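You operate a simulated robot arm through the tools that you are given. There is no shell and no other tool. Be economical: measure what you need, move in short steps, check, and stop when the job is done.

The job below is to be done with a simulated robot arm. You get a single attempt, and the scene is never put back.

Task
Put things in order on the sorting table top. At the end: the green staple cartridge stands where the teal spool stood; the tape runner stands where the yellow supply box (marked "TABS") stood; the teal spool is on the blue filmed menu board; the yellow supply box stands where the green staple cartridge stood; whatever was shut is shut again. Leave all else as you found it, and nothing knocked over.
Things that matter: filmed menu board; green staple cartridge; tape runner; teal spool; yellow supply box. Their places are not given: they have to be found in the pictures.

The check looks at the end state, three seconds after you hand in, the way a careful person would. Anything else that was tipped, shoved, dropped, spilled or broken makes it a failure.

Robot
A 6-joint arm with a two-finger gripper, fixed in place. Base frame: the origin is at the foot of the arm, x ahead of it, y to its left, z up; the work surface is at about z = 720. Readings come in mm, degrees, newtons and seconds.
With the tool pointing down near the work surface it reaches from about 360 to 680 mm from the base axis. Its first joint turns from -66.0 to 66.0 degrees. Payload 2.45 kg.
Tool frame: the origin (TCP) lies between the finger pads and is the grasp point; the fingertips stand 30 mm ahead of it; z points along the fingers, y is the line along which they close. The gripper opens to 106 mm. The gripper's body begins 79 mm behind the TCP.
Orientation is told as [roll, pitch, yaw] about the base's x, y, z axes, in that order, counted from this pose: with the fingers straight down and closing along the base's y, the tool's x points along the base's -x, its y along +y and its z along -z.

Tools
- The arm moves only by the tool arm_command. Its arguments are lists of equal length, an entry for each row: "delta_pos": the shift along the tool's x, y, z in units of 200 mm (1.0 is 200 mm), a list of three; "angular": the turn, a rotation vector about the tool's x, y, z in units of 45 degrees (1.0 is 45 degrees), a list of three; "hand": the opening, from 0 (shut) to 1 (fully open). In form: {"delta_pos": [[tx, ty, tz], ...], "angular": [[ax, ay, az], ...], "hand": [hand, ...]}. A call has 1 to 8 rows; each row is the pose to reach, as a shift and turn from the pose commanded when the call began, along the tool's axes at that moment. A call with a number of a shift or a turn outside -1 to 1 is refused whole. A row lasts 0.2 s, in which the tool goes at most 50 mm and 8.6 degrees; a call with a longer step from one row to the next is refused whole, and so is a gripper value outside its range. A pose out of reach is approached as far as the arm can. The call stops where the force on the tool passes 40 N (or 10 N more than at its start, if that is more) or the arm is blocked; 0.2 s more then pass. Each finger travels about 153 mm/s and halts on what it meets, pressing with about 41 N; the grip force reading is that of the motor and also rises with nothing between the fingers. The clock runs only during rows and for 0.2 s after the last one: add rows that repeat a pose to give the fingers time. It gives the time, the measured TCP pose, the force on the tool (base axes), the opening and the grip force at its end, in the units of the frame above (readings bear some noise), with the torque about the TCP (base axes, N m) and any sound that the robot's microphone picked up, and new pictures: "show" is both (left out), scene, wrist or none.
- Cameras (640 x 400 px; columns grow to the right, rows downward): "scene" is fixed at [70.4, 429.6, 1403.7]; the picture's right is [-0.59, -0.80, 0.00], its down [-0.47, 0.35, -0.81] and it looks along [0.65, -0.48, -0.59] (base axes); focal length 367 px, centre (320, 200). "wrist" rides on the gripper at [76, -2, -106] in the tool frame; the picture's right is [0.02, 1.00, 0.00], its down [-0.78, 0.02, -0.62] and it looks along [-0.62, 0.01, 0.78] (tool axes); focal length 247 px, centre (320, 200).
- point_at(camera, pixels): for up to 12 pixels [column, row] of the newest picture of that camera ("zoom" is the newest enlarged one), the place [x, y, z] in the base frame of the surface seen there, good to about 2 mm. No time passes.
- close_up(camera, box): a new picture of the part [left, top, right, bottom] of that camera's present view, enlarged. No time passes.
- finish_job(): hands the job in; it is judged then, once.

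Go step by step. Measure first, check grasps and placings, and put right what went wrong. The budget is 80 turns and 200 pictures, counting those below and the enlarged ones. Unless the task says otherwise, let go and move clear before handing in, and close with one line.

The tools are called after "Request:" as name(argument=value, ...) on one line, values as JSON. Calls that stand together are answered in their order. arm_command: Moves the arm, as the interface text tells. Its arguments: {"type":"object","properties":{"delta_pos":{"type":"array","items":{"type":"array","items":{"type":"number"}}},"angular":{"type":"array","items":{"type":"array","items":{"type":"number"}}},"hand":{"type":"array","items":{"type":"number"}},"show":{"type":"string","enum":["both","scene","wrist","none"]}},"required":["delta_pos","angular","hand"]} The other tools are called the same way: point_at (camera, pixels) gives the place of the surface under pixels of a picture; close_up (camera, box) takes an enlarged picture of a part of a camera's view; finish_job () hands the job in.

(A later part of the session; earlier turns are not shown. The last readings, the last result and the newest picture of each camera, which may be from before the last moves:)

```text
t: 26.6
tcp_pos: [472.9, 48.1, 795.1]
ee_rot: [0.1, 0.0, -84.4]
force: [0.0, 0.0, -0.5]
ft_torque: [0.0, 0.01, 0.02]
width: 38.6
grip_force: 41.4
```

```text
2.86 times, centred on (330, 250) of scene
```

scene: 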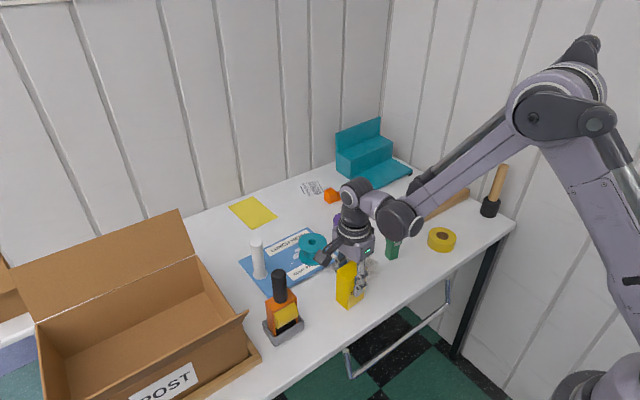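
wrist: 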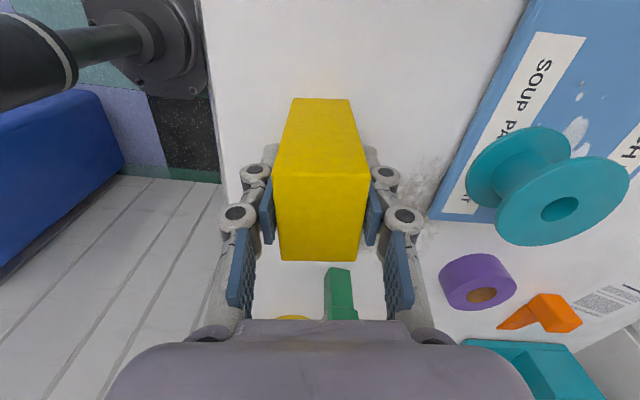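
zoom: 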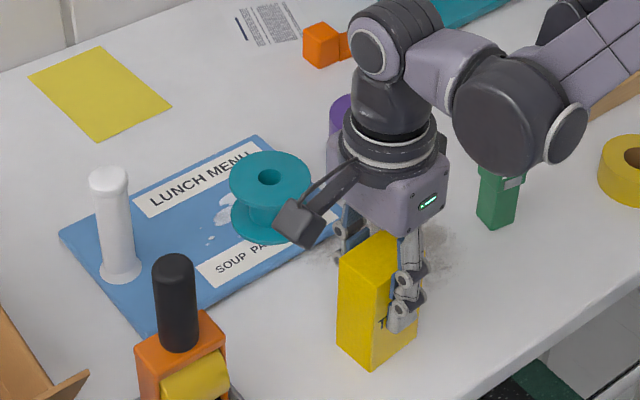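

The box is held at 38.6 mm. I'll lift it high and carry it toward the cartridge's old place.

Request:
arm_command(delta_pos=[[0, 0, -0.15], [0, 0, -0.4], [0, 0, -0.65], [-0.24, -0.013, -0.65], [-0.48, -0.026, -0.65], [-0.72, -0.039, -0.65], [-0.96, -0.052, -0.65]], angular=[[0, 0, 0], [0, 0, 0], [0, 0, 0], [0, 0, 0], [0, 0, 0], [0, 0, 0], [0, 0, 0]], hand=[0.28, 0.28, 0.28, 0.28, 0.28, 0.28, 0.28], show="scene")

Request:
arm_command(delta_pos=[[-0.22, -0.012, 0], [-0.44, -0.024, 0], [-0.66, -0.035, 0], [-0.88, -0.047, 0], [-0.96, -0.051, 0]], angular=[[0, 0, 0], [0, 0, 0], [0, 0, 0], [0, 0, 0], [0, 0, 0]], hand=[0.28, 0.28, 0.28, 0.28, 0.28])

```text
t: 28.2
tcp_pos: [481.3, -145.7, 923.9]
ee_rot: [0.2, 0.1, -84.4]
force: [-0.3, -0.4, -0.4]
ft_torque: [0.0, -0.03, -0.01]
width: 38.7
grip_force: 40.3
```

scene: 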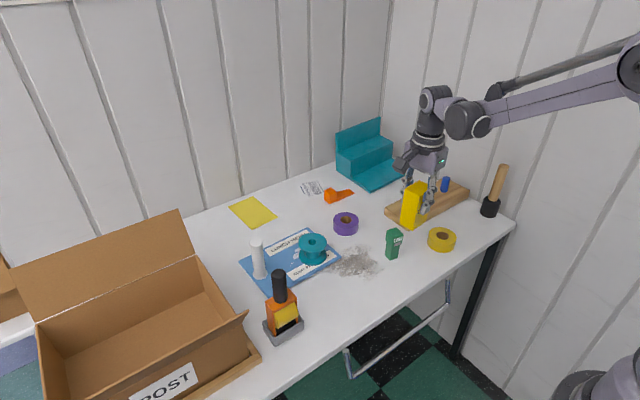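

```text
t: 29.4
tcp_pos: [487.6, -337.9, 922.0]
ee_rot: [0.2, 0.0, -84.5]
force: [-0.2, 0.3, -1.1]
ft_torque: [0.0, 0.0, 0.04]
width: 39.1
grip_force: 41.0
```

scene: 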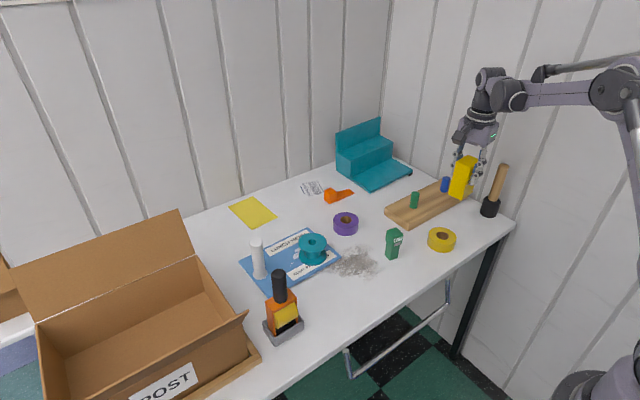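
wrist: 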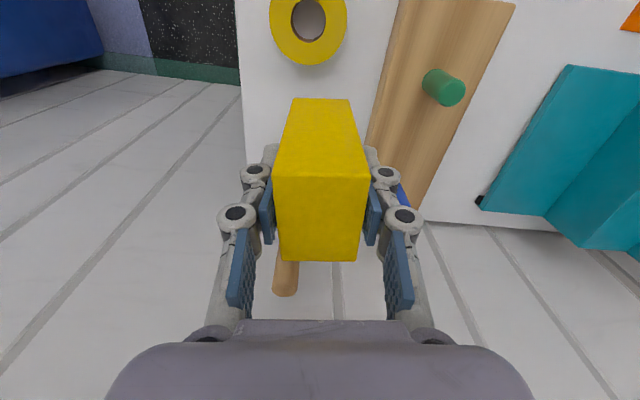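

I'll finish the translation to (493.5,-406) and lower partway.

Request:
arm_command(delta_pos=[[-0.171, -0.002, 0], [-0.342, -0.004, 0], [-0.342, -0.004, 0.2], [-0.342, -0.004, 0.4], [-0.342, -0.004, 0.5], [-0.342, -0.004, 0.5]], angular=[[0, 0, 0], [0, 0, 0], [0, 0, 0], [0, 0, 0], [0, 0, 0], [0, 0, 0]], hand=[0.28, 0.28, 0.28, 0.28, 0.28, 0.28])

Request:
close_up(camera="scene", box=[420, 120, 540, 240])

```text
t: 30.8
tcp_pos: [495.8, -404.8, 824.3]
ee_rot: [0.2, 0.0, -84.4]
force: [0.2, -0.4, -2.0]
ft_torque: [0.02, -0.01, -0.02]
width: 39.1
grip_force: 41.0
```

scene: 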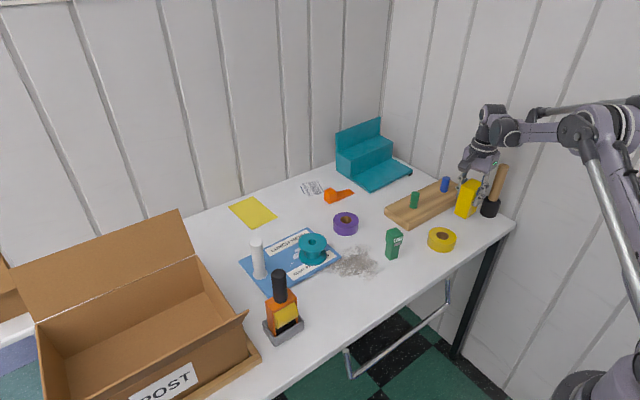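
wrist: 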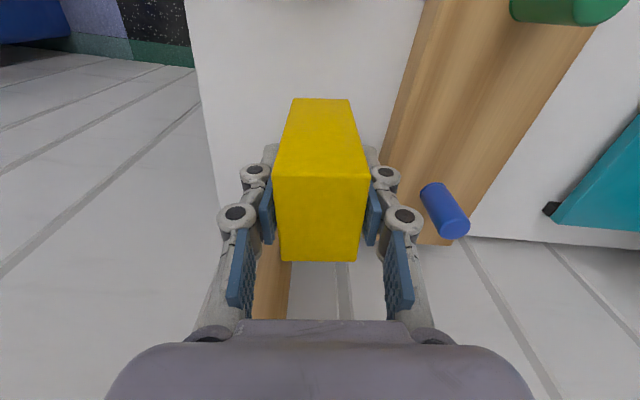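

```text
3.33 times, centred on (480, 180) of scene
```

zoom: 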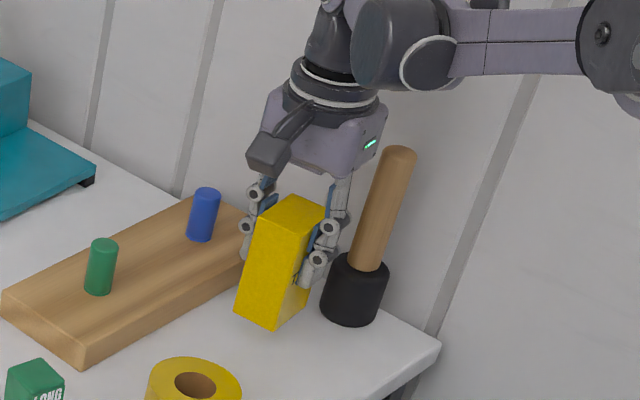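

All is clear. I'll lower to about z 795 gently.

Request:
arm_command(delta_pos=[[-0.004, -0.009, 0.1], [-0.004, -0.009, 0.13], [-0.004, -0.009, 0.14], [-0.004, -0.009, 0.145], [-0.004, -0.009, 0.147], [-0.004, -0.009, 0.147]], angular=[[0, 0, 0], [0, 0, 0], [0, 0, 0], [0, 0, 0], [0, 0, 0], [0, 0, 0]], hand=[0.28, 0.28, 0.28, 0.28, 0.28, 0.28], show="none")

```text
t: 32.2
tcp_pos: [493.7, -407.0, 794.4]
ee_rot: [0.0, 0.0, -84.4]
force: [0.2, 0.6, 4.8]
ft_torque: [0.01, 0.06, 0.01]
width: 39.0
grip_force: 40.7
```

Light contact at 4.8 N. I'll open modestly and rise.

Request:
arm_command(delta_pos=[[0, 0, 0], [0, 0, 0], [0, 0, -0.1], [0, 0, -0.3], [0, 0, -0.5], [0, 0, -0.7], [0, 0, -0.7]], angular=[[0, 0, 0], [0, 0, 0], [0, 0, 0], [0, 0, 0], [0, 0, 0], [0, 0, 0], [0, 0, 0]], hand=[0.6, 0.6, 0.6, 0.6, 0.6, 0.6, 0.6])

Request:
close_up(camera="scene", box=[420, 120, 540, 240])

Request:
close_up(camera="scene", box=[230, 250, 330, 350])

```text
t: 33.8
tcp_pos: [492.6, -405.5, 934.5]
ee_rot: [0.1, 0.0, -84.4]
force: [1.1, -0.8, 0.0]
ft_torque: [-0.02, -0.03, 0.0]
width: 63.7
grip_force: 0.1
```

scene: 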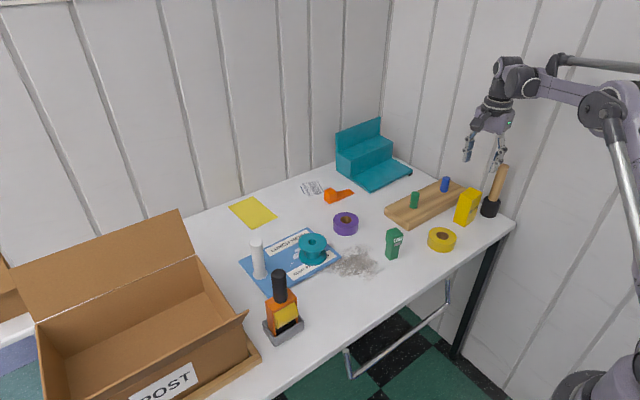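
wrist: 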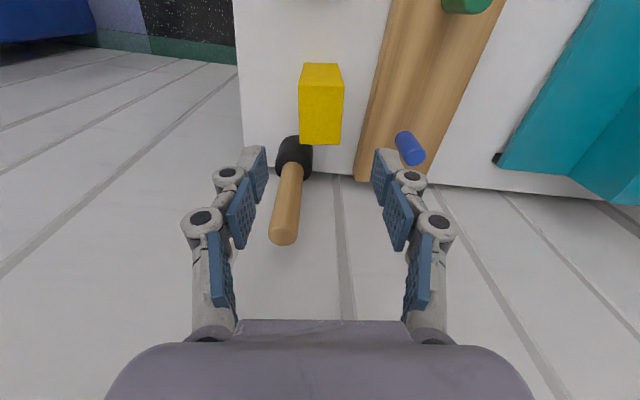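

```text
3.33 times, centred on (480, 180) of scene
```

zoom: 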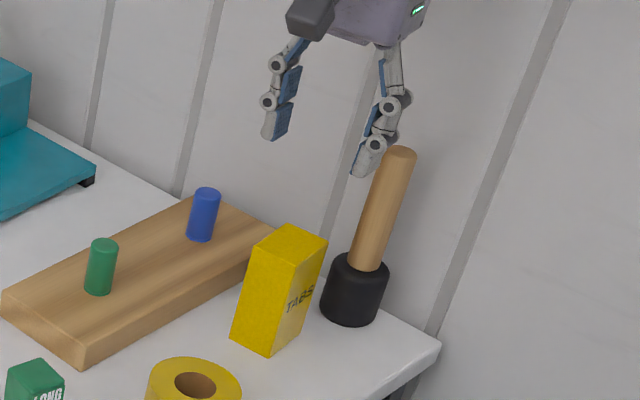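

```text
4.00 times, centred on (280, 300) of scene
```

zoom: 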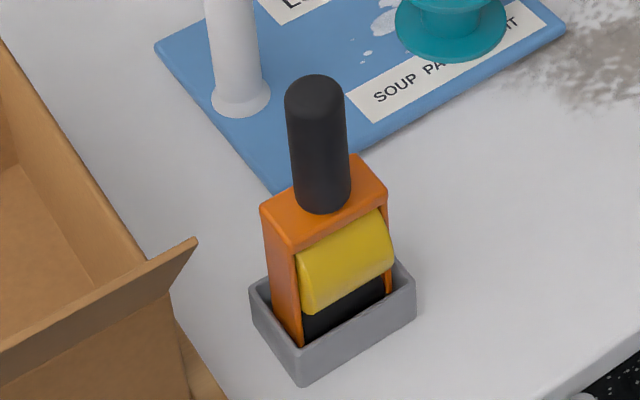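

The box stands well in the cartridge's place. The runner seems to sit loosely in an open grey tray with gaps around it, so I'll measure it from the enlarged picture.

Request:
point_at(camera="zoom", pixels=[[316, 85], [290, 110], [343, 110], [322, 205], [264, 212], [300, 243], [386, 190], [350, 160], [300, 372], [252, 290], [413, 310], [397, 268]])

Request:
point_at(camera="zoom", pixels=[[303, 338], [388, 290], [345, 265], [385, 215], [305, 265], [270, 290], [345, 318], [290, 340], [296, 190], [348, 180], [302, 345], [200, 245]])

```text
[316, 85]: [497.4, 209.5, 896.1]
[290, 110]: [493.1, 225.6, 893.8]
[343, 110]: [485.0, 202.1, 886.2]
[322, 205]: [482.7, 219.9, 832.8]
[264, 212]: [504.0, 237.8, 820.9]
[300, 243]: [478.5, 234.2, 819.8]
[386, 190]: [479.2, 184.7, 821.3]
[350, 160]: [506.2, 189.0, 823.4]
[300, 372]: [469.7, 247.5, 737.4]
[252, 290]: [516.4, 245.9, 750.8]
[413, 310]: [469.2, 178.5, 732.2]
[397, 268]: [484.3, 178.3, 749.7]
```

```text
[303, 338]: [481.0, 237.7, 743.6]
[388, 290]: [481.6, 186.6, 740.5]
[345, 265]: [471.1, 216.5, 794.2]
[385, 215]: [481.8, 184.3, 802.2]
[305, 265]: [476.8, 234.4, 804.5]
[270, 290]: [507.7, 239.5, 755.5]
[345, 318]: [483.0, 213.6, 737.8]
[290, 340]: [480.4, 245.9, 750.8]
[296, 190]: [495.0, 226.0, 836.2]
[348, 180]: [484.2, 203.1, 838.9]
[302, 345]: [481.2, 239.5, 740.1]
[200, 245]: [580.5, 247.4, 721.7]
```

The runner body is about 28 × 52 mm centred near (492,211.5), with its round handle rising to 897. I'll turn the tool back to yaw 0 while moving over to view it.

Request:
arm_command(delta_pos=[[0.193, -0.021, -0.04], [0.386, -0.042, -0.08], [0.579, -0.064, -0.12], [0.772, -0.085, -0.16], [0.965, -0.106, -0.2]], angular=[[0, 0, -0.188], [0, 0, -0.376], [0, 0, -0.564], [0, 0, -0.752], [0, 0, -0.94]], hand=[0.6, 0.6, 0.6, 0.6, 0.6], show="none")

Request:
arm_command(delta_pos=[[0.135, 0.134, 0], [0.27, 0.268, 0], [0.404, 0.402, 0], [0.539, 0.536, 0], [0.674, 0.67, 0]], angular=[[0, 0, -0.187], [0, 0, -0.374], [0, 0, -0.561], [0, 0, -0.748], [0, 0, -0.936]], hand=[0.6, 0.6, 0.6, 0.6, 0.6], show="none")

Request:
arm_command(delta_pos=[[0, 0.19, 0], [0, 0.38, 0], [0, 0.57, 0], [0, 0.76, 0], [0, 0.95, 0], [0, 0.95, 0]], angular=[[0, 0, 0], [0, 0, 0], [0, 0, 0], [0, 0, 0], [0, 0, 0], [0, 0, 0]], hand=[0.6, 0.6, 0.6, 0.6, 0.6, 0.6])

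```text
t: 35.0
tcp_pos: [452.0, -217.7, 975.0]
ee_rot: [0.1, 0.0, -42.0]
force: [0.1, 1.1, 0.6]
ft_torque: [-0.01, 0.0, 0.0]
width: 63.7
grip_force: 0.2
```

```text
t: 36.2
tcp_pos: [441.4, -24.8, 975.0]
ee_rot: [-0.1, -0.1, 0.1]
force: [0.1, -0.3, -0.2]
ft_torque: [-0.01, -0.05, 0.04]
width: 63.7
grip_force: 0.0
```

```text
t: 37.6
tcp_pos: [443.4, 161.9, 974.1]
ee_rot: [0.0, -0.2, -0.1]
force: [0.9, 1.1, -0.5]
ft_torque: [-0.01, 0.0, 0.01]
width: 63.7
grip_force: 0.0
```

scene: 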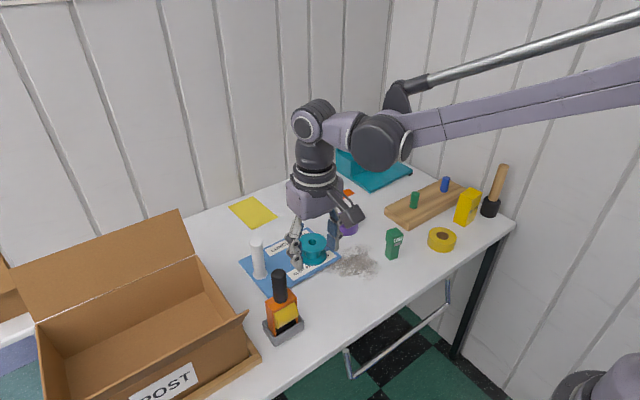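
wrist: 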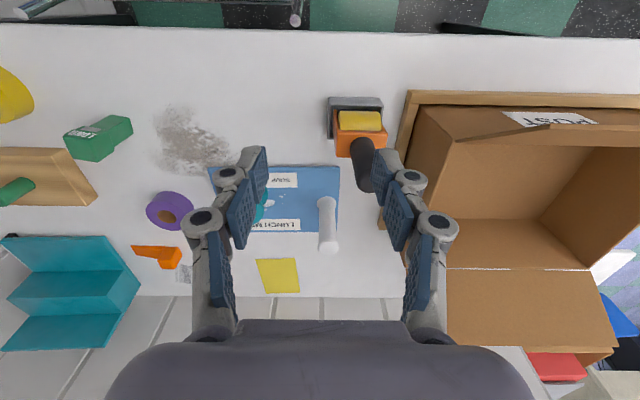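

The handle shows at wrist (362,150) and the carton to its right. I'll measure the clearances.

Request:
point_at(camera="wrist", pixels=[[362, 150], [355, 150], [370, 145], [420, 112], [452, 140], [430, 210], [412, 95], [337, 150], [385, 134], [330, 100], [382, 100], [336, 135]])

Request:
close_up(camera="wrist", box=[310, 80, 470, 180])

```text
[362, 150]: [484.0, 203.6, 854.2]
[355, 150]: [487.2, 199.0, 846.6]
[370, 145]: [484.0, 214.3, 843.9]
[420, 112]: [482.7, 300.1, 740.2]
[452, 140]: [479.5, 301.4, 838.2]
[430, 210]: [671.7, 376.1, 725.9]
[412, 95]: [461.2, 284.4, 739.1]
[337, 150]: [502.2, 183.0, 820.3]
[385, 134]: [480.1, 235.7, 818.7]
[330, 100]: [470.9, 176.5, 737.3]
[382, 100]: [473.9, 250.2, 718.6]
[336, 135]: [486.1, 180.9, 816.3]
```

```text
4.00 times, centred on (390, 130) of wrist
```

zoom: 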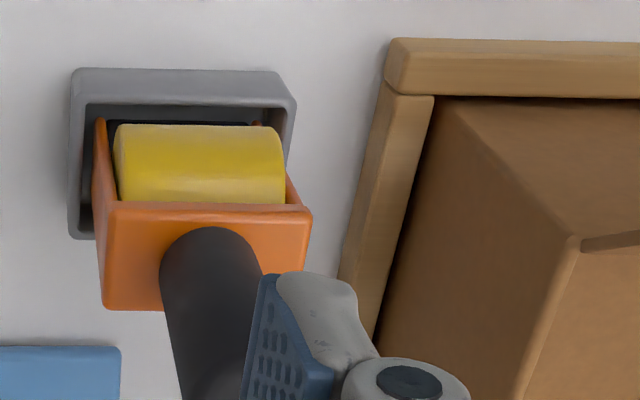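

There is ample clearance, with the carton starting at y≈301. I'll align over the handle axis at (491.5,212.5) and descend partway.

Request:
arm_command(delta_pos=[[-0.12, 0.126, 0], [-0.24, 0.253, 0], [-0.24, 0.253, 0.04], [-0.24, 0.253, 0.04]], angular=[[0, 0, 0], [0, 0, 0], [0, 0, 0], [0, 0, 0]], hand=[0.6, 0.6, 0.6, 0.6])

```text
t: 38.6
tcp_pos: [490.9, 213.6, 967.4]
ee_rot: [-0.1, 0.0, 0.0]
force: [0.0, -0.6, 0.0]
ft_torque: [-0.04, -0.02, -0.01]
width: 63.7
grip_force: 0.2
```

scene: 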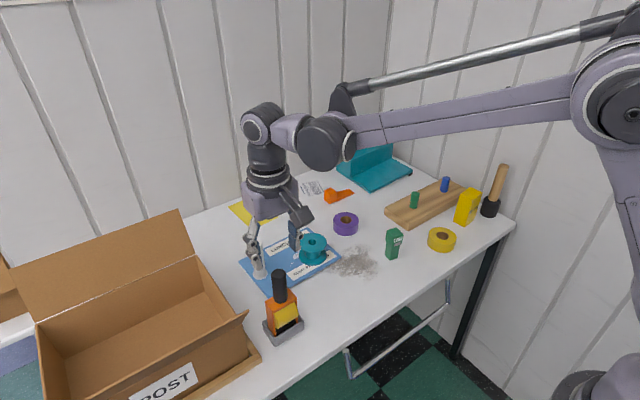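
wrist: 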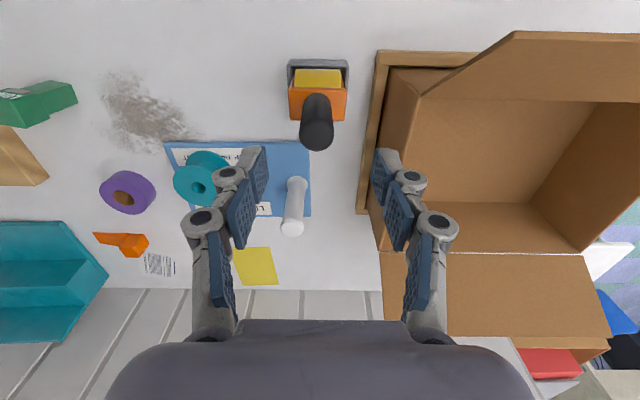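

The handle is centred at column 317. I'll descend to z 866 and close on it.

Request:
arm_command(delta_pos=[[0, -0.005, 0.2], [0, -0.005, 0.4], [0, -0.005, 0.505], [0, -0.005, 0.505], [0, -0.005, 0.505], [0, -0.005, 0.505], [0, -0.005, 0.505]], angular=[[0, 0, 0], [0, 0, 0], [0, 0, 0], [0, 0, 0], [0, 0, 0], [0, 0, 0], [0, 0, 0]], hand=[0.6, 0.6, 0.6, 0.6, 0.4, 0.15, 0.15])

Request:
close_up(camera="scene", box=[220, 240, 340, 350])

```text
t: 40.2
tcp_pos: [491.5, 211.7, 866.4]
ee_rot: [0.0, -0.1, 0.0]
force: [-0.9, -0.6, -0.4]
ft_torque: [0.01, 0.04, 0.0]
width: 27.0
grip_force: 41.5
```

scene: 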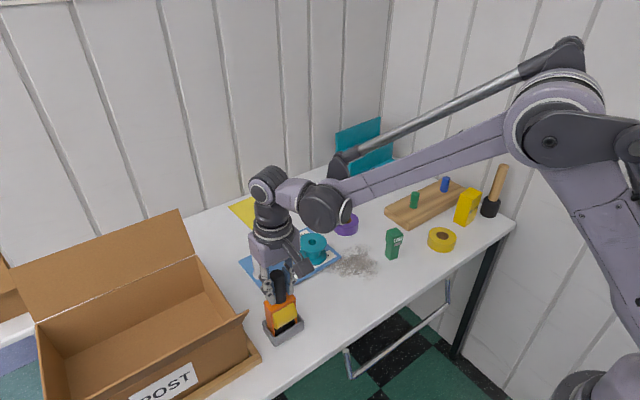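
wrist: 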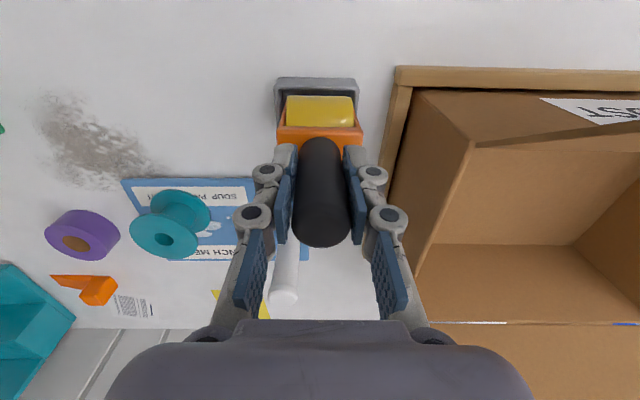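

```text
3.64 times, centred on (280, 295) of scene
```

zoom: 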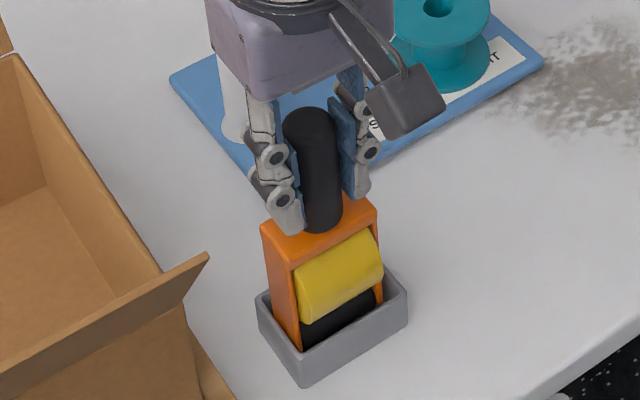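

The handle is gripped at 27.0 mm. I'll lift slowly by 25 mm and check whether the tray stays behind.

Request:
arm_command(delta_pos=[[0, 0, -0.03], [0, 0, -0.06], [0, 0, -0.1], [0, 0, -0.125], [0, 0, -0.125]], angular=[[0, 0, 0], [0, 0, 0], [0, 0, 0], [0, 0, 0], [0, 0, 0]], hand=[0.15, 0.15, 0.15, 0.15, 0.15], show="scene")

Request:
close_up(camera="scene", box=[220, 240, 340, 350])

```text
t: 41.4
tcp_pos: [491.7, 212.9, 890.6]
ee_rot: [0.0, -0.1, 0.1]
force: [-0.1, -0.2, -2.0]
ft_torque: [0.02, 0.0, -0.01]
width: 26.8
grip_force: 40.7
```

scene: 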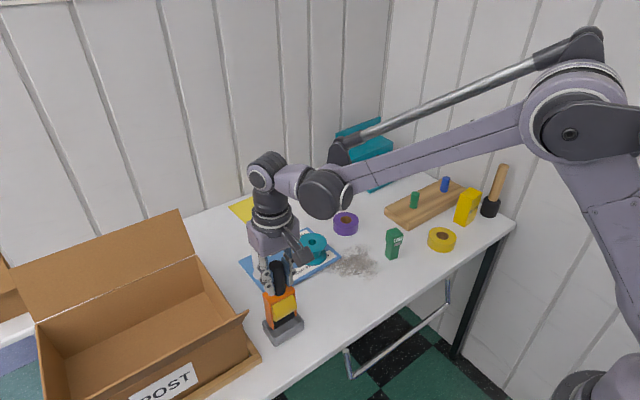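

```text
3.64 times, centred on (280, 295) of scene
```

zoom: 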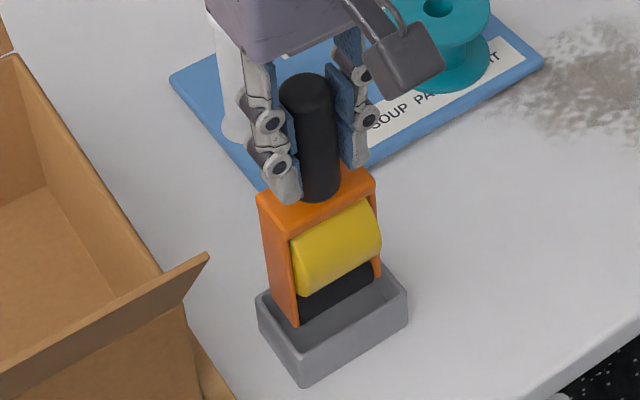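

The runner lifts out and the tray stays put. I'll lift it fully clear of the tray and inspect the underside.

Request:
arm_command(delta_pos=[[0, 0, -0.1], [0, 0, -0.25], [0, 0, -0.35], [0, 0, -0.35]], angular=[[0, 0, 0], [0, 0, 0], [0, 0, 0], [0, 0, 0]], hand=[0.15, 0.15, 0.15, 0.15], show="scene")

Request:
close_up(camera="scene", box=[220, 230, 340, 350])

```text
t: 42.4
tcp_pos: [491.5, 213.8, 960.4]
ee_rot: [0.0, -0.1, 0.0]
force: [0.8, 0.0, -2.6]
ft_torque: [-0.01, -0.01, -0.03]
width: 27.1
grip_force: 41.1
```

scene: 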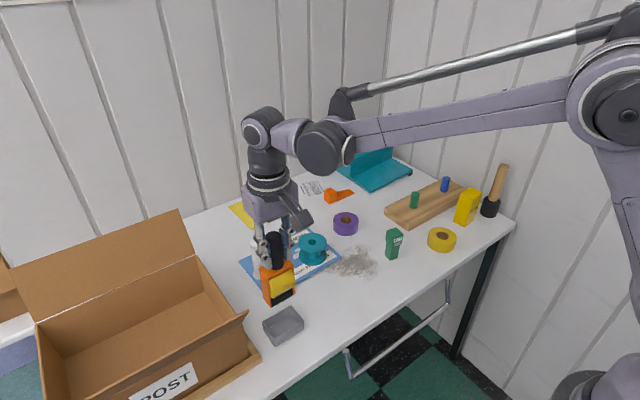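

```text
3.33 times, centred on (280, 290) of scene
```

zoom: 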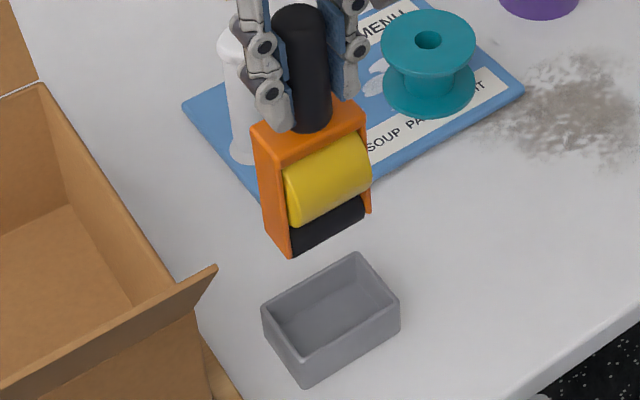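

The tray is empty and undisturbed. I'll measure the runner's bottom edges and the tray floor height.

Request:
point_at(camera="zoom", pixels=[[292, 254], [266, 228], [369, 210], [330, 235], [300, 248], [330, 310], [320, 325], [360, 285], [288, 150], [362, 115], [355, 200], [263, 180]])

Request:
close_up(camera="scene", box=[250, 255, 310, 315])

```text
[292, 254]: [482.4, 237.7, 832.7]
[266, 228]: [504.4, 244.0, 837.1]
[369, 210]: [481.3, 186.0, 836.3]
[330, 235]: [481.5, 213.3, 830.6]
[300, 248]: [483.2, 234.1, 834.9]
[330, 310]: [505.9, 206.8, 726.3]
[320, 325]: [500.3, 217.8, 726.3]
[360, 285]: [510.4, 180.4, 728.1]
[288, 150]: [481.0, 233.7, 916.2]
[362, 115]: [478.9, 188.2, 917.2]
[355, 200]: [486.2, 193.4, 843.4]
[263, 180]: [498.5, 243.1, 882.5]
```

```text
6.67 times, centred on (280, 285) of scene
```

zoom: 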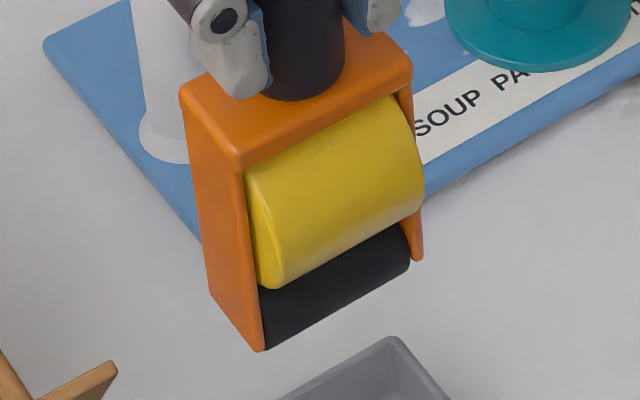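

The lowest visible orange corners (z≈832 at TCP 960) don't match the 140 mm bottom depth implied by the tray floor (726). The underside may be a roller, so I need to see it before placing. I'll raise it and tilt it toward the scene camera.

Request:
arm_command(delta_pos=[[0, 0, -0.24], [0, 0, -0.48], [0, 0, -0.72], [0, 0, -0.95]], angular=[[0, 0, 0], [0, 0, 0], [0, 0, 0], [0, 0, 0]], hand=[0.15, 0.15, 0.15, 0.15], show="none")

Request:
arm_command(delta_pos=[[0, 0, 0], [0, 0, 0], [0, 0, 0], [0, 0, 0], [0, 0, 0]], angular=[[0, 0.18, 0], [0, 0.36, 0], [0, 0.54, 0], [0, 0.72, 0], [0, 0.9, 0]], hand=[0.15, 0.15, 0.15, 0.15, 0.15], show="scene")

```text
t: 43.4
tcp_pos: [490.2, 211.1, 1150.0]
ee_rot: [-0.1, -0.1, 0.1]
force: [0.1, -0.6, -2.3]
ft_torque: [-0.02, 0.03, 0.0]
width: 26.8
grip_force: 41.4
```

```text
t: 44.6
tcp_pos: [475.6, 220.3, 1143.9]
ee_rot: [1.6, 27.7, -0.1]
force: [-0.4, -0.3, -2.4]
ft_torque: [-0.01, -0.09, 0.01]
width: 26.9
grip_force: 40.5
out of reach, approached as far as the arm can: row 3, 4, 5
```

scene: 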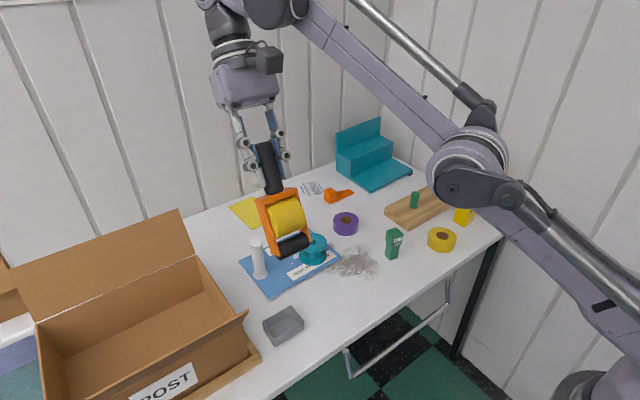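

Request:
close_up(camera="scene", box=[240, 175, 330, 275])

Request:
close_up(camera="scene", box=[250, 295, 320, 355])

```text
4.00 times, centred on (285, 225) of scene
```

zoom: 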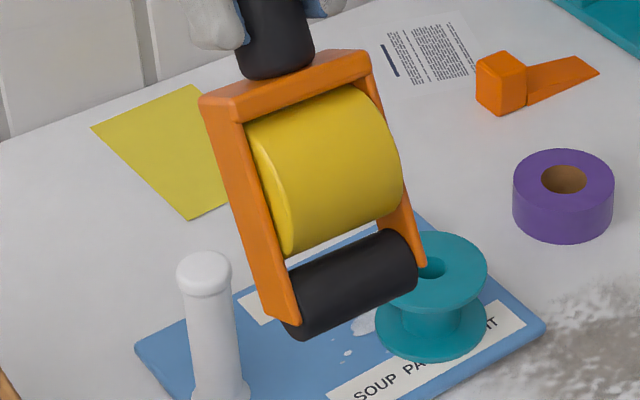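

```text
6.67 times, centred on (285, 325) of scene
```

zoom: 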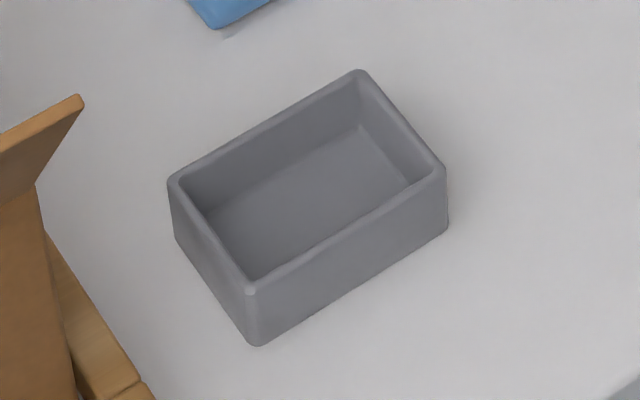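

The runner ends in a black rubber roller that protrudes below the orange frame, so I need to know its exact extent. I'll measure points on the roller and frame in this tilted pose.

Request:
close_up(camera="scene", box=[240, 175, 330, 275])

Request:
point_at(camera="zoom", pixels=[[300, 335], [350, 318], [405, 292], [350, 300], [350, 285], [345, 265], [285, 318], [420, 262], [272, 300], [235, 120], [368, 72], [300, 325]])

```text
4.00 times, centred on (285, 225) of scene
```

zoom: 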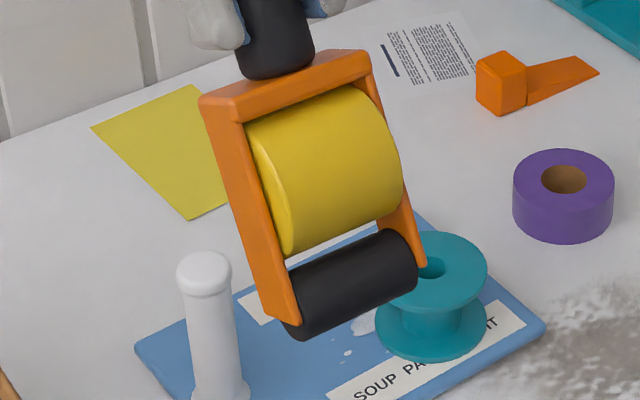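

```text
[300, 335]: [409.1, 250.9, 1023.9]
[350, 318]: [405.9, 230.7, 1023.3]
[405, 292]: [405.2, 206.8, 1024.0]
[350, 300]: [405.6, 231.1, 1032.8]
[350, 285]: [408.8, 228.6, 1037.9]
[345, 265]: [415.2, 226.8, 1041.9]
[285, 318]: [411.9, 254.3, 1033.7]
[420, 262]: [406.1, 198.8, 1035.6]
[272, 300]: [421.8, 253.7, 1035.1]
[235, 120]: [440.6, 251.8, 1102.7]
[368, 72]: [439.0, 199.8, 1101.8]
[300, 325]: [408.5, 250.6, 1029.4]
```

Fitting the roller gives a radius of about 13 mm, reaching about 141 mm below the TCP, so the runner rested on its roller on the tray floor. It may not stand on a bare table. I'll level the tool and return over the tray so I can regrasp and test this safely.

Request:
arm_command(delta_pos=[[0, 0, 0], [0, 0, 0], [0, 0, 0], [0, 0, 0], [0, 0, 0], [0, 0, 0]], angular=[[0, -0.18, 0], [0, -0.36, 0], [0, -0.54, 0], [0, -0.72, 0], [0, -0.9, 0], [0, -0.9, 0]], hand=[0.15, 0.15, 0.15, 0.15, 0.15, 0.15], show="scene")

```text
t: 46.0
tcp_pos: [474.4, 222.4, 1143.5]
ee_rot: [1.4, -12.9, -1.2]
force: [0.1, -0.2, -2.9]
ft_torque: [0.0, 0.04, 0.03]
width: 27.1
grip_force: 40.9
```

scene: 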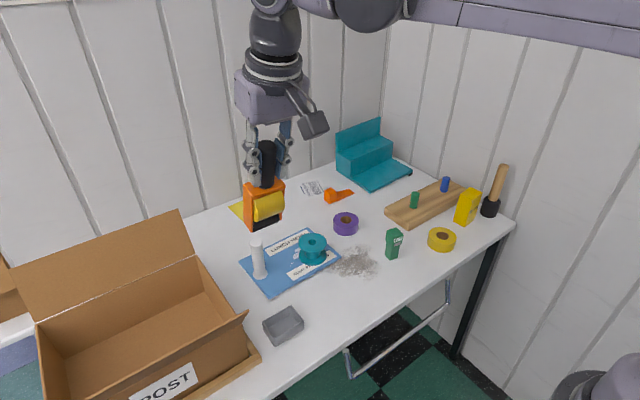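

The start pose was reset, so the pitch is now -12.9°. I'll correct the orientation to level.

Request:
arm_command(delta_pos=[[0, 0, 0], [0, 0, 0], [0, 0, 0]], angular=[[0.015, 0.143, -0.013], [0.031, 0.287, -0.027], [0.031, 0.287, -0.027]], hand=[0.15, 0.15, 0.15], show="none")

```text
t: 46.8
tcp_pos: [474.3, 220.0, 1143.3]
ee_rot: [0.0, 0.1, 0.2]
force: [0.2, 0.2, -2.5]
ft_torque: [0.02, 0.03, -0.01]
width: 27.0
grip_force: 40.8
```

The tool is level again. I'll go back above the tray at z 960 and then lower to near its rest height.

Request:
arm_command(delta_pos=[[-0.043, -0.021, 0.23], [-0.086, -0.0415, 0.46], [-0.086, -0.0415, 0.69], [-0.086, -0.0415, 0.915], [-0.086, -0.0415, 0.915]], angular=[[0, 0, 0], [0, 0, 0], [0, 0, 0], [0, 0, 0], [0, 0, 0]], hand=[0.15, 0.15, 0.15, 0.15, 0.15], show="none")

```text
t: 48.0
tcp_pos: [489.1, 211.9, 959.4]
ee_rot: [-0.1, 0.0, 0.2]
force: [0.1, -0.7, -2.4]
ft_torque: [-0.04, 0.0, 0.01]
width: 26.9
grip_force: 41.1
```

I'll lower into the tray with a gentle end.

Request:
arm_command(delta_pos=[[-0.008, 0, 0.2], [-0.008, 0, 0.38], [-0.008, 0, 0.44], [-0.008, 0, 0.458], [-0.008, 0, 0.464], [-0.008, 0, 0.464]], angular=[[0, 0, 0], [0, 0, 0], [0, 0, 0], [0, 0, 0], [0, 0, 0], [0, 0, 0]], hand=[0.15, 0.15, 0.15, 0.15, 0.15, 0.15], show="scene")

Request:
close_up(camera="scene", box=[220, 240, 340, 350])

```text
t: 49.4
tcp_pos: [492.4, 212.6, 867.3]
ee_rot: [-0.1, 0.2, 0.2]
force: [-1.0, -0.8, -2.5]
ft_torque: [-0.02, 0.04, -0.01]
width: 26.8
grip_force: 40.8
```

scene: 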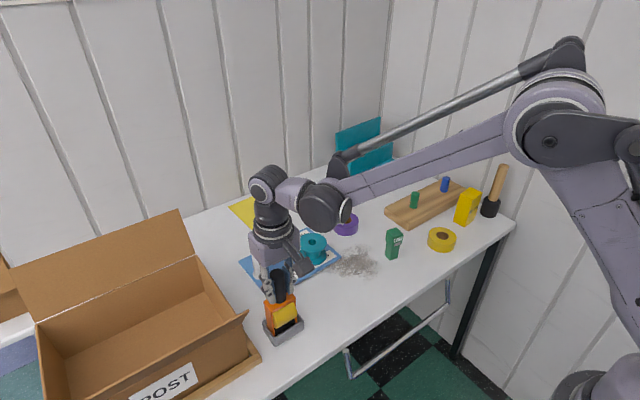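

```text
3.64 times, centred on (280, 295) of scene
```

zoom: 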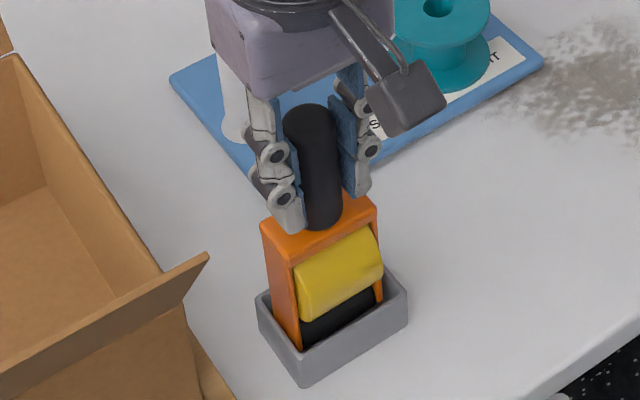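

I'll creep down until there's light contact.

Request:
arm_command(delta_pos=[[0, 0, 0.004], [0, 0, 0.007], [0, 0, 0.007]], angular=[[0, 0, 0], [0, 0, 0], [0, 0, 0]], hand=[0.15, 0.15, 0.15], show="none")

```text
t: 50.2
tcp_pos: [491.5, 212.9, 867.0]
ee_rot: [-0.2, 0.0, 0.1]
force: [-0.9, -1.0, 9.1]
ft_torque: [0.24, -0.17, 0.0]
width: 26.9
grip_force: 41.3
```

It's in contact at 9 N. I'll open in place and watch whether it stands, since the tray walls limit any lean.

Request:
arm_command(delta_pos=[[0, 0, -0.003], [0, 0, -0.003], [0, 0, -0.003], [0, 0, -0.003], [0, 0, -0.003]], angular=[[0, 0, 0], [0, 0, 0], [0, 0, 0], [0, 0, 0], [0, 0, 0]], hand=[0.15, 0.4, 0.4, 0.4, 0.4])

Request:
close_up(camera="scene", box=[220, 240, 340, 350])

```text
t: 51.4
tcp_pos: [491.6, 212.0, 867.5]
ee_rot: [-0.1, 0.1, 0.2]
force: [1.2, 0.8, 0.5]
ft_torque: [0.0, 0.01, 0.04]
width: 42.5
grip_force: 0.1
```

scene: 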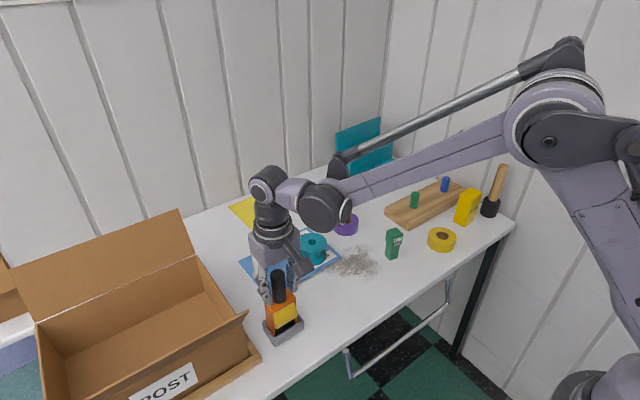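
wrist: 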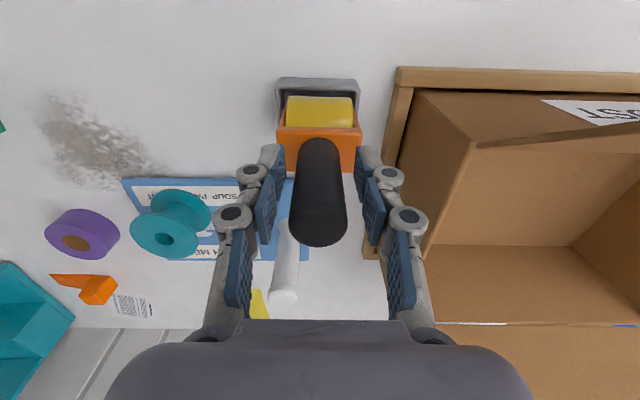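

```text
3.64 times, centred on (280, 295) of scene
```

zoom: 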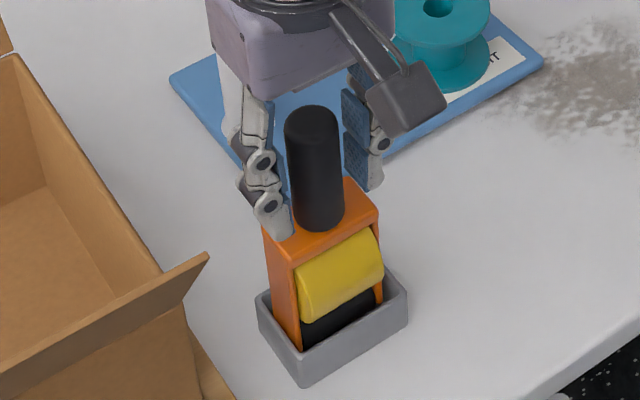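

It stands upright and free in the tray after release. To find out safely if it also stands on bare table, I'll regrasp with the fingers closing along x, so they bracket its tipping direction. First I'll rise and turn to yaw +90°.

Request:
arm_command(delta_pos=[[0, 0, -0.2], [0, 0, -0.4], [0, 0, -0.56]], angular=[[0, 0, 0], [0, 0, 0], [0, 0, 0]], hand=[0.5, 0.5, 0.5], show="none")

Request:
arm_command(delta_pos=[[0, 0, 0], [0, 0, 0], [0, 0, 0], [0, 0, 0], [0, 0, 0], [0, 0, 0]], angular=[[0, 0, -0.167], [0, 0, -0.334], [0, 0, -0.5], [0, 0, -0.667], [0, 0, -0.834], [0, 0, -1.0]], hand=[0.5, 0.5, 0.5, 0.5, 0.5, 0.5], show="none")

Request:
arm_command(delta_pos=[[0, 0, 0], [0, 0, 0], [0, 0, 0], [0, 0, 0], [0, 0, 0], [0, 0, 0], [0, 0, 0]], angular=[[0, 0, -0.167], [0, 0, -0.334], [0, 0, -0.5], [0, 0, -0.667], [0, 0, -0.834], [0, 0, -1.0], [0, 0, -1.0]], hand=[0.5, 0.5, 0.5, 0.5, 0.5, 0.5, 0.5])

```text
t: 52.2
tcp_pos: [494.3, 211.8, 978.0]
ee_rot: [-0.1, 0.1, 0.2]
force: [-0.9, 0.1, 0.0]
ft_torque: [0.04, -0.01, 0.01]
width: 53.0
grip_force: 0.1
```

```text
t: 53.6
tcp_pos: [492.0, 212.0, 978.6]
ee_rot: [0.0, 0.1, 45.3]
force: [0.1, 0.3, -0.6]
ft_torque: [0.0, 0.0, 0.03]
width: 52.9
grip_force: 0.1
```

```text
t: 55.2
tcp_pos: [493.4, 213.0, 979.7]
ee_rot: [0.1, 0.1, 90.3]
force: [0.5, 0.3, -0.7]
ft_torque: [-0.02, 0.03, 0.02]
width: 53.1
grip_force: 0.1
```

scene: 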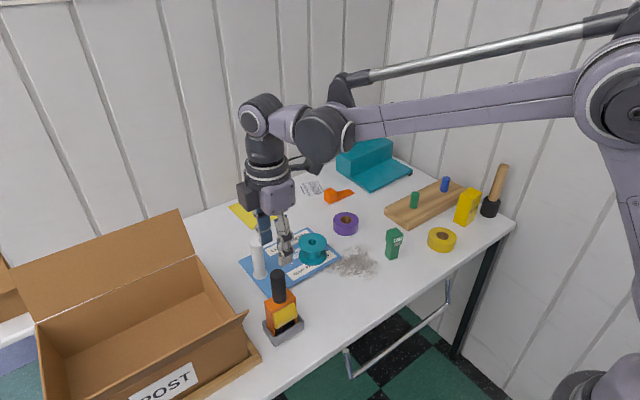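
wrist: 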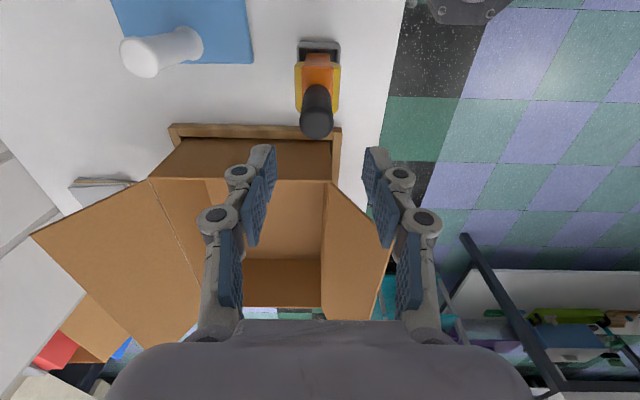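

The handle is centred again at column 317. I'll descend, close along x, and lift.

Request:
arm_command(delta_pos=[[0, 0, 0.2], [0, 0, 0.4], [0, 0, 0.565], [0, 0, 0.565], [0, 0, 0.565], [0, 0, 0.565], [0, 0, 0.565]], angular=[[0, 0, 0], [0, 0, 0], [0, 0, 0], [0, 0, 0], [0, 0, 0], [0, 0, 0], [0, 0, 0]], hand=[0.5, 0.5, 0.5, 0.5, 0.3, 0.15, 0.15], show="scene")

Request:
arm_command(delta_pos=[[0, 0, -0.05], [0, 0, -0.15], [0, 0, -0.3], [0, 0, -0.35], [0, 0, -0.35]], angular=[[0, 0, 0], [0, 0, 0], [0, 0, 0], [0, 0, 0], [0, 0, 0]], hand=[0.15, 0.15, 0.15, 0.15, 0.15], show="scene")

```text
t: 56.8
tcp_pos: [494.2, 213.3, 867.4]
ee_rot: [0.1, 0.1, 90.2]
force: [0.1, 0.4, 1.0]
ft_torque: [-0.01, -0.01, 0.0]
width: 26.9
grip_force: 41.0
```

scene: 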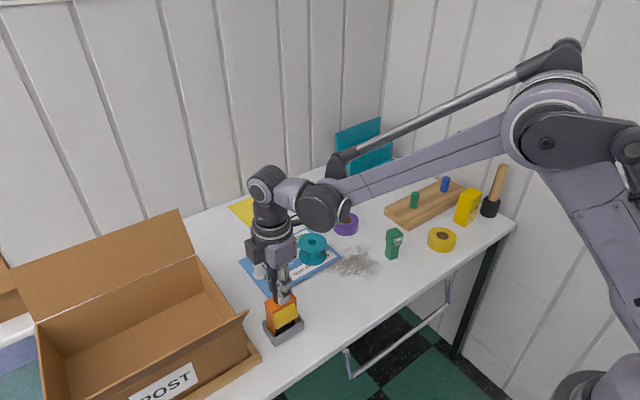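

```text
t: 58.0
tcp_pos: [491.9, 213.1, 936.4]
ee_rot: [0.1, 0.1, 90.2]
force: [0.1, -1.0, -2.0]
ft_torque: [0.0, 0.01, -0.01]
width: 27.2
grip_force: 40.7
```

scene: 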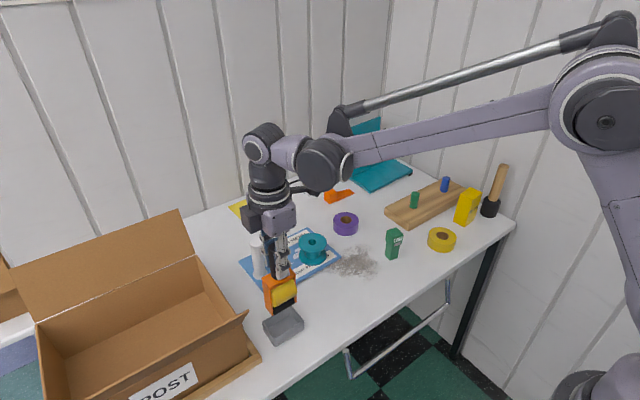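

The runner is lifted and the tray stays put. I'll carry it to the box's old place (472.4, 48.2) and lower it to just above contact.

Request:
arm_command(delta_pos=[[0.206, 0.024, 0], [0.412, 0.049, 0], [0.618, 0.073, 0], [0.8245, 0.0975, 0], [0.8245, 0.0975, 0.2], [0.8245, 0.0975, 0.32], [0.8245, 0.0975, 0.35], [0.8245, 0.0975, 0.35]], angular=[[0, 0, 0], [0, 0, 0], [0, 0, 0], [0, 0, 0], [0, 0, 0], [0, 0, 0], [0, 0, 0], [0, 0, 0]], hand=[0.15, 0.15, 0.15, 0.15, 0.15, 0.15, 0.15, 0.15], show="scene")

Request:
close_up(camera="scene", box=[280, 210, 400, 330])

```text
t: 59.8
tcp_pos: [474.9, 45.4, 866.8]
ee_rot: [0.0, 0.1, 90.1]
force: [-0.3, 0.2, -2.1]
ft_torque: [0.01, 0.01, -0.01]
width: 26.9
grip_force: 40.7
```

scene: 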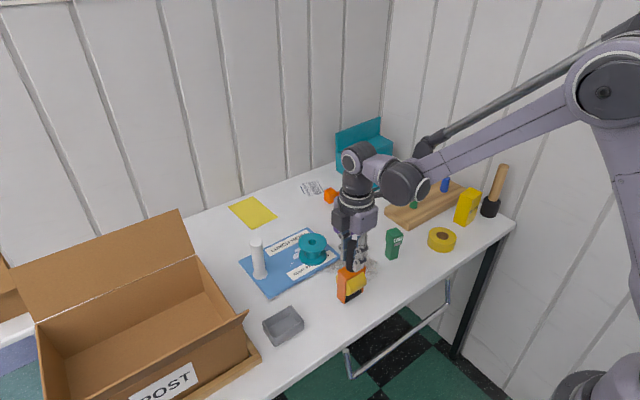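

```text
3.33 times, centred on (340, 270) of scene
```

zoom: 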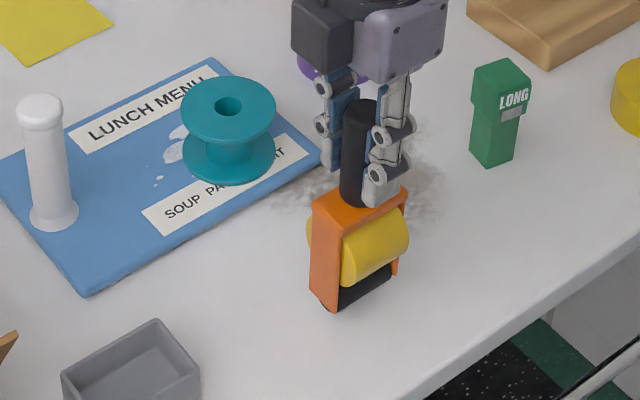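

I'll correct about 2.5 mm and creep down to contact, expected near TCP 860.

Request:
arm_command(delta_pos=[[-0.01, 0.009, 0.02], [-0.01, 0.009, 0.03], [-0.01, 0.009, 0.034], [-0.01, 0.009, 0.036], [-0.01, 0.009, 0.036]], angular=[[0, 0, 0], [0, 0, 0], [0, 0, 0], [0, 0, 0], [0, 0, 0]], hand=[0.15, 0.15, 0.15, 0.15, 0.15], show="none")

```text
t: 60.6
tcp_pos: [471.1, 49.2, 861.4]
ee_rot: [0.1, 0.2, 90.2]
force: [-0.3, -0.8, 7.7]
ft_torque: [0.12, 0.18, 0.02]
width: 26.8
grip_force: 40.7
stopped in row 4: the force on the tool passed its limit at 44 N (the readings are from after the stop); the commanded pose is now the measured one
```

Contact at TCP 861.4. I'll open just a few mm, keeping the fingers bracketing the handle, and wait to see if it leans.

Request:
arm_command(delta_pos=[[0, 0, 0], [0, 0, 0], [0, 0, 0], [0, 0, 0], [0, 0, 0], [0, 0, 0]], angular=[[0, 0, 0], [0, 0, 0], [0, 0, 0], [0, 0, 0], [0, 0, 0], [0, 0, 0]], hand=[0.31, 0.31, 0.31, 0.31, 0.31, 0.31])

Request:
close_up(camera="wrist", box=[220, 90, 420, 290])

Request:
close_up(camera="scene", box=[310, 220, 390, 310])

```text
t: 62.0
tcp_pos: [472.7, 49.0, 861.8]
ee_rot: [0.1, 0.1, 90.2]
force: [-0.4, -0.1, -0.7]
ft_torque: [0.0, -0.01, 0.01]
width: 32.9
grip_force: 0.0
```

scene: 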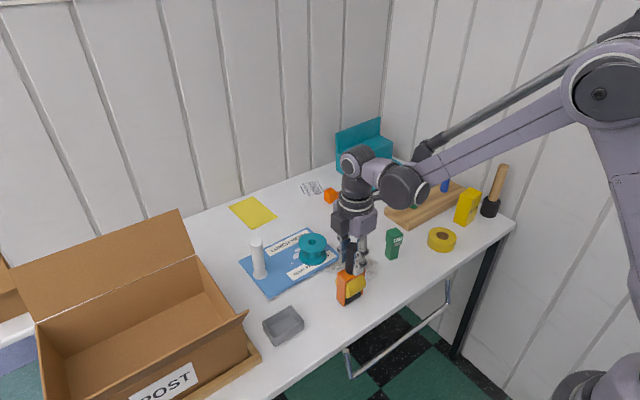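
wrist: 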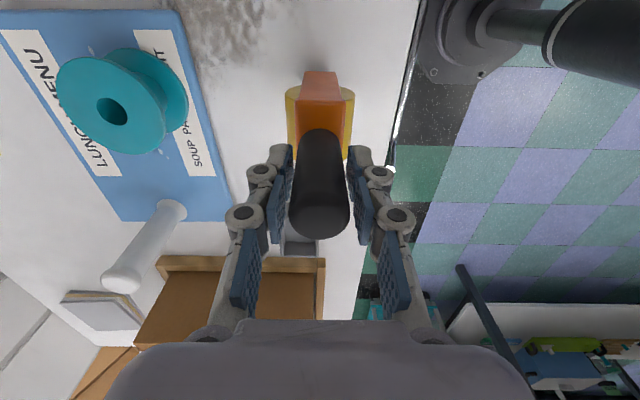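

```text
2.00 times, centred on (320, 190) of wrist
```

zoom: 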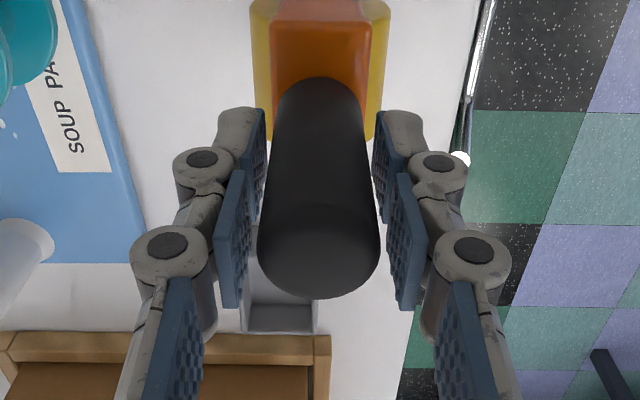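

```text
4.44 times, centred on (350, 265) of scene
```

zoom: 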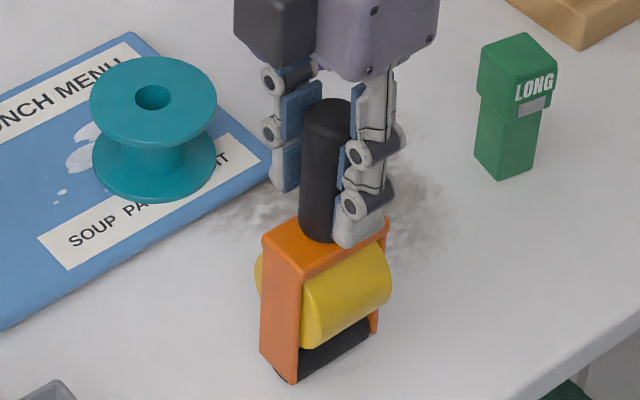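

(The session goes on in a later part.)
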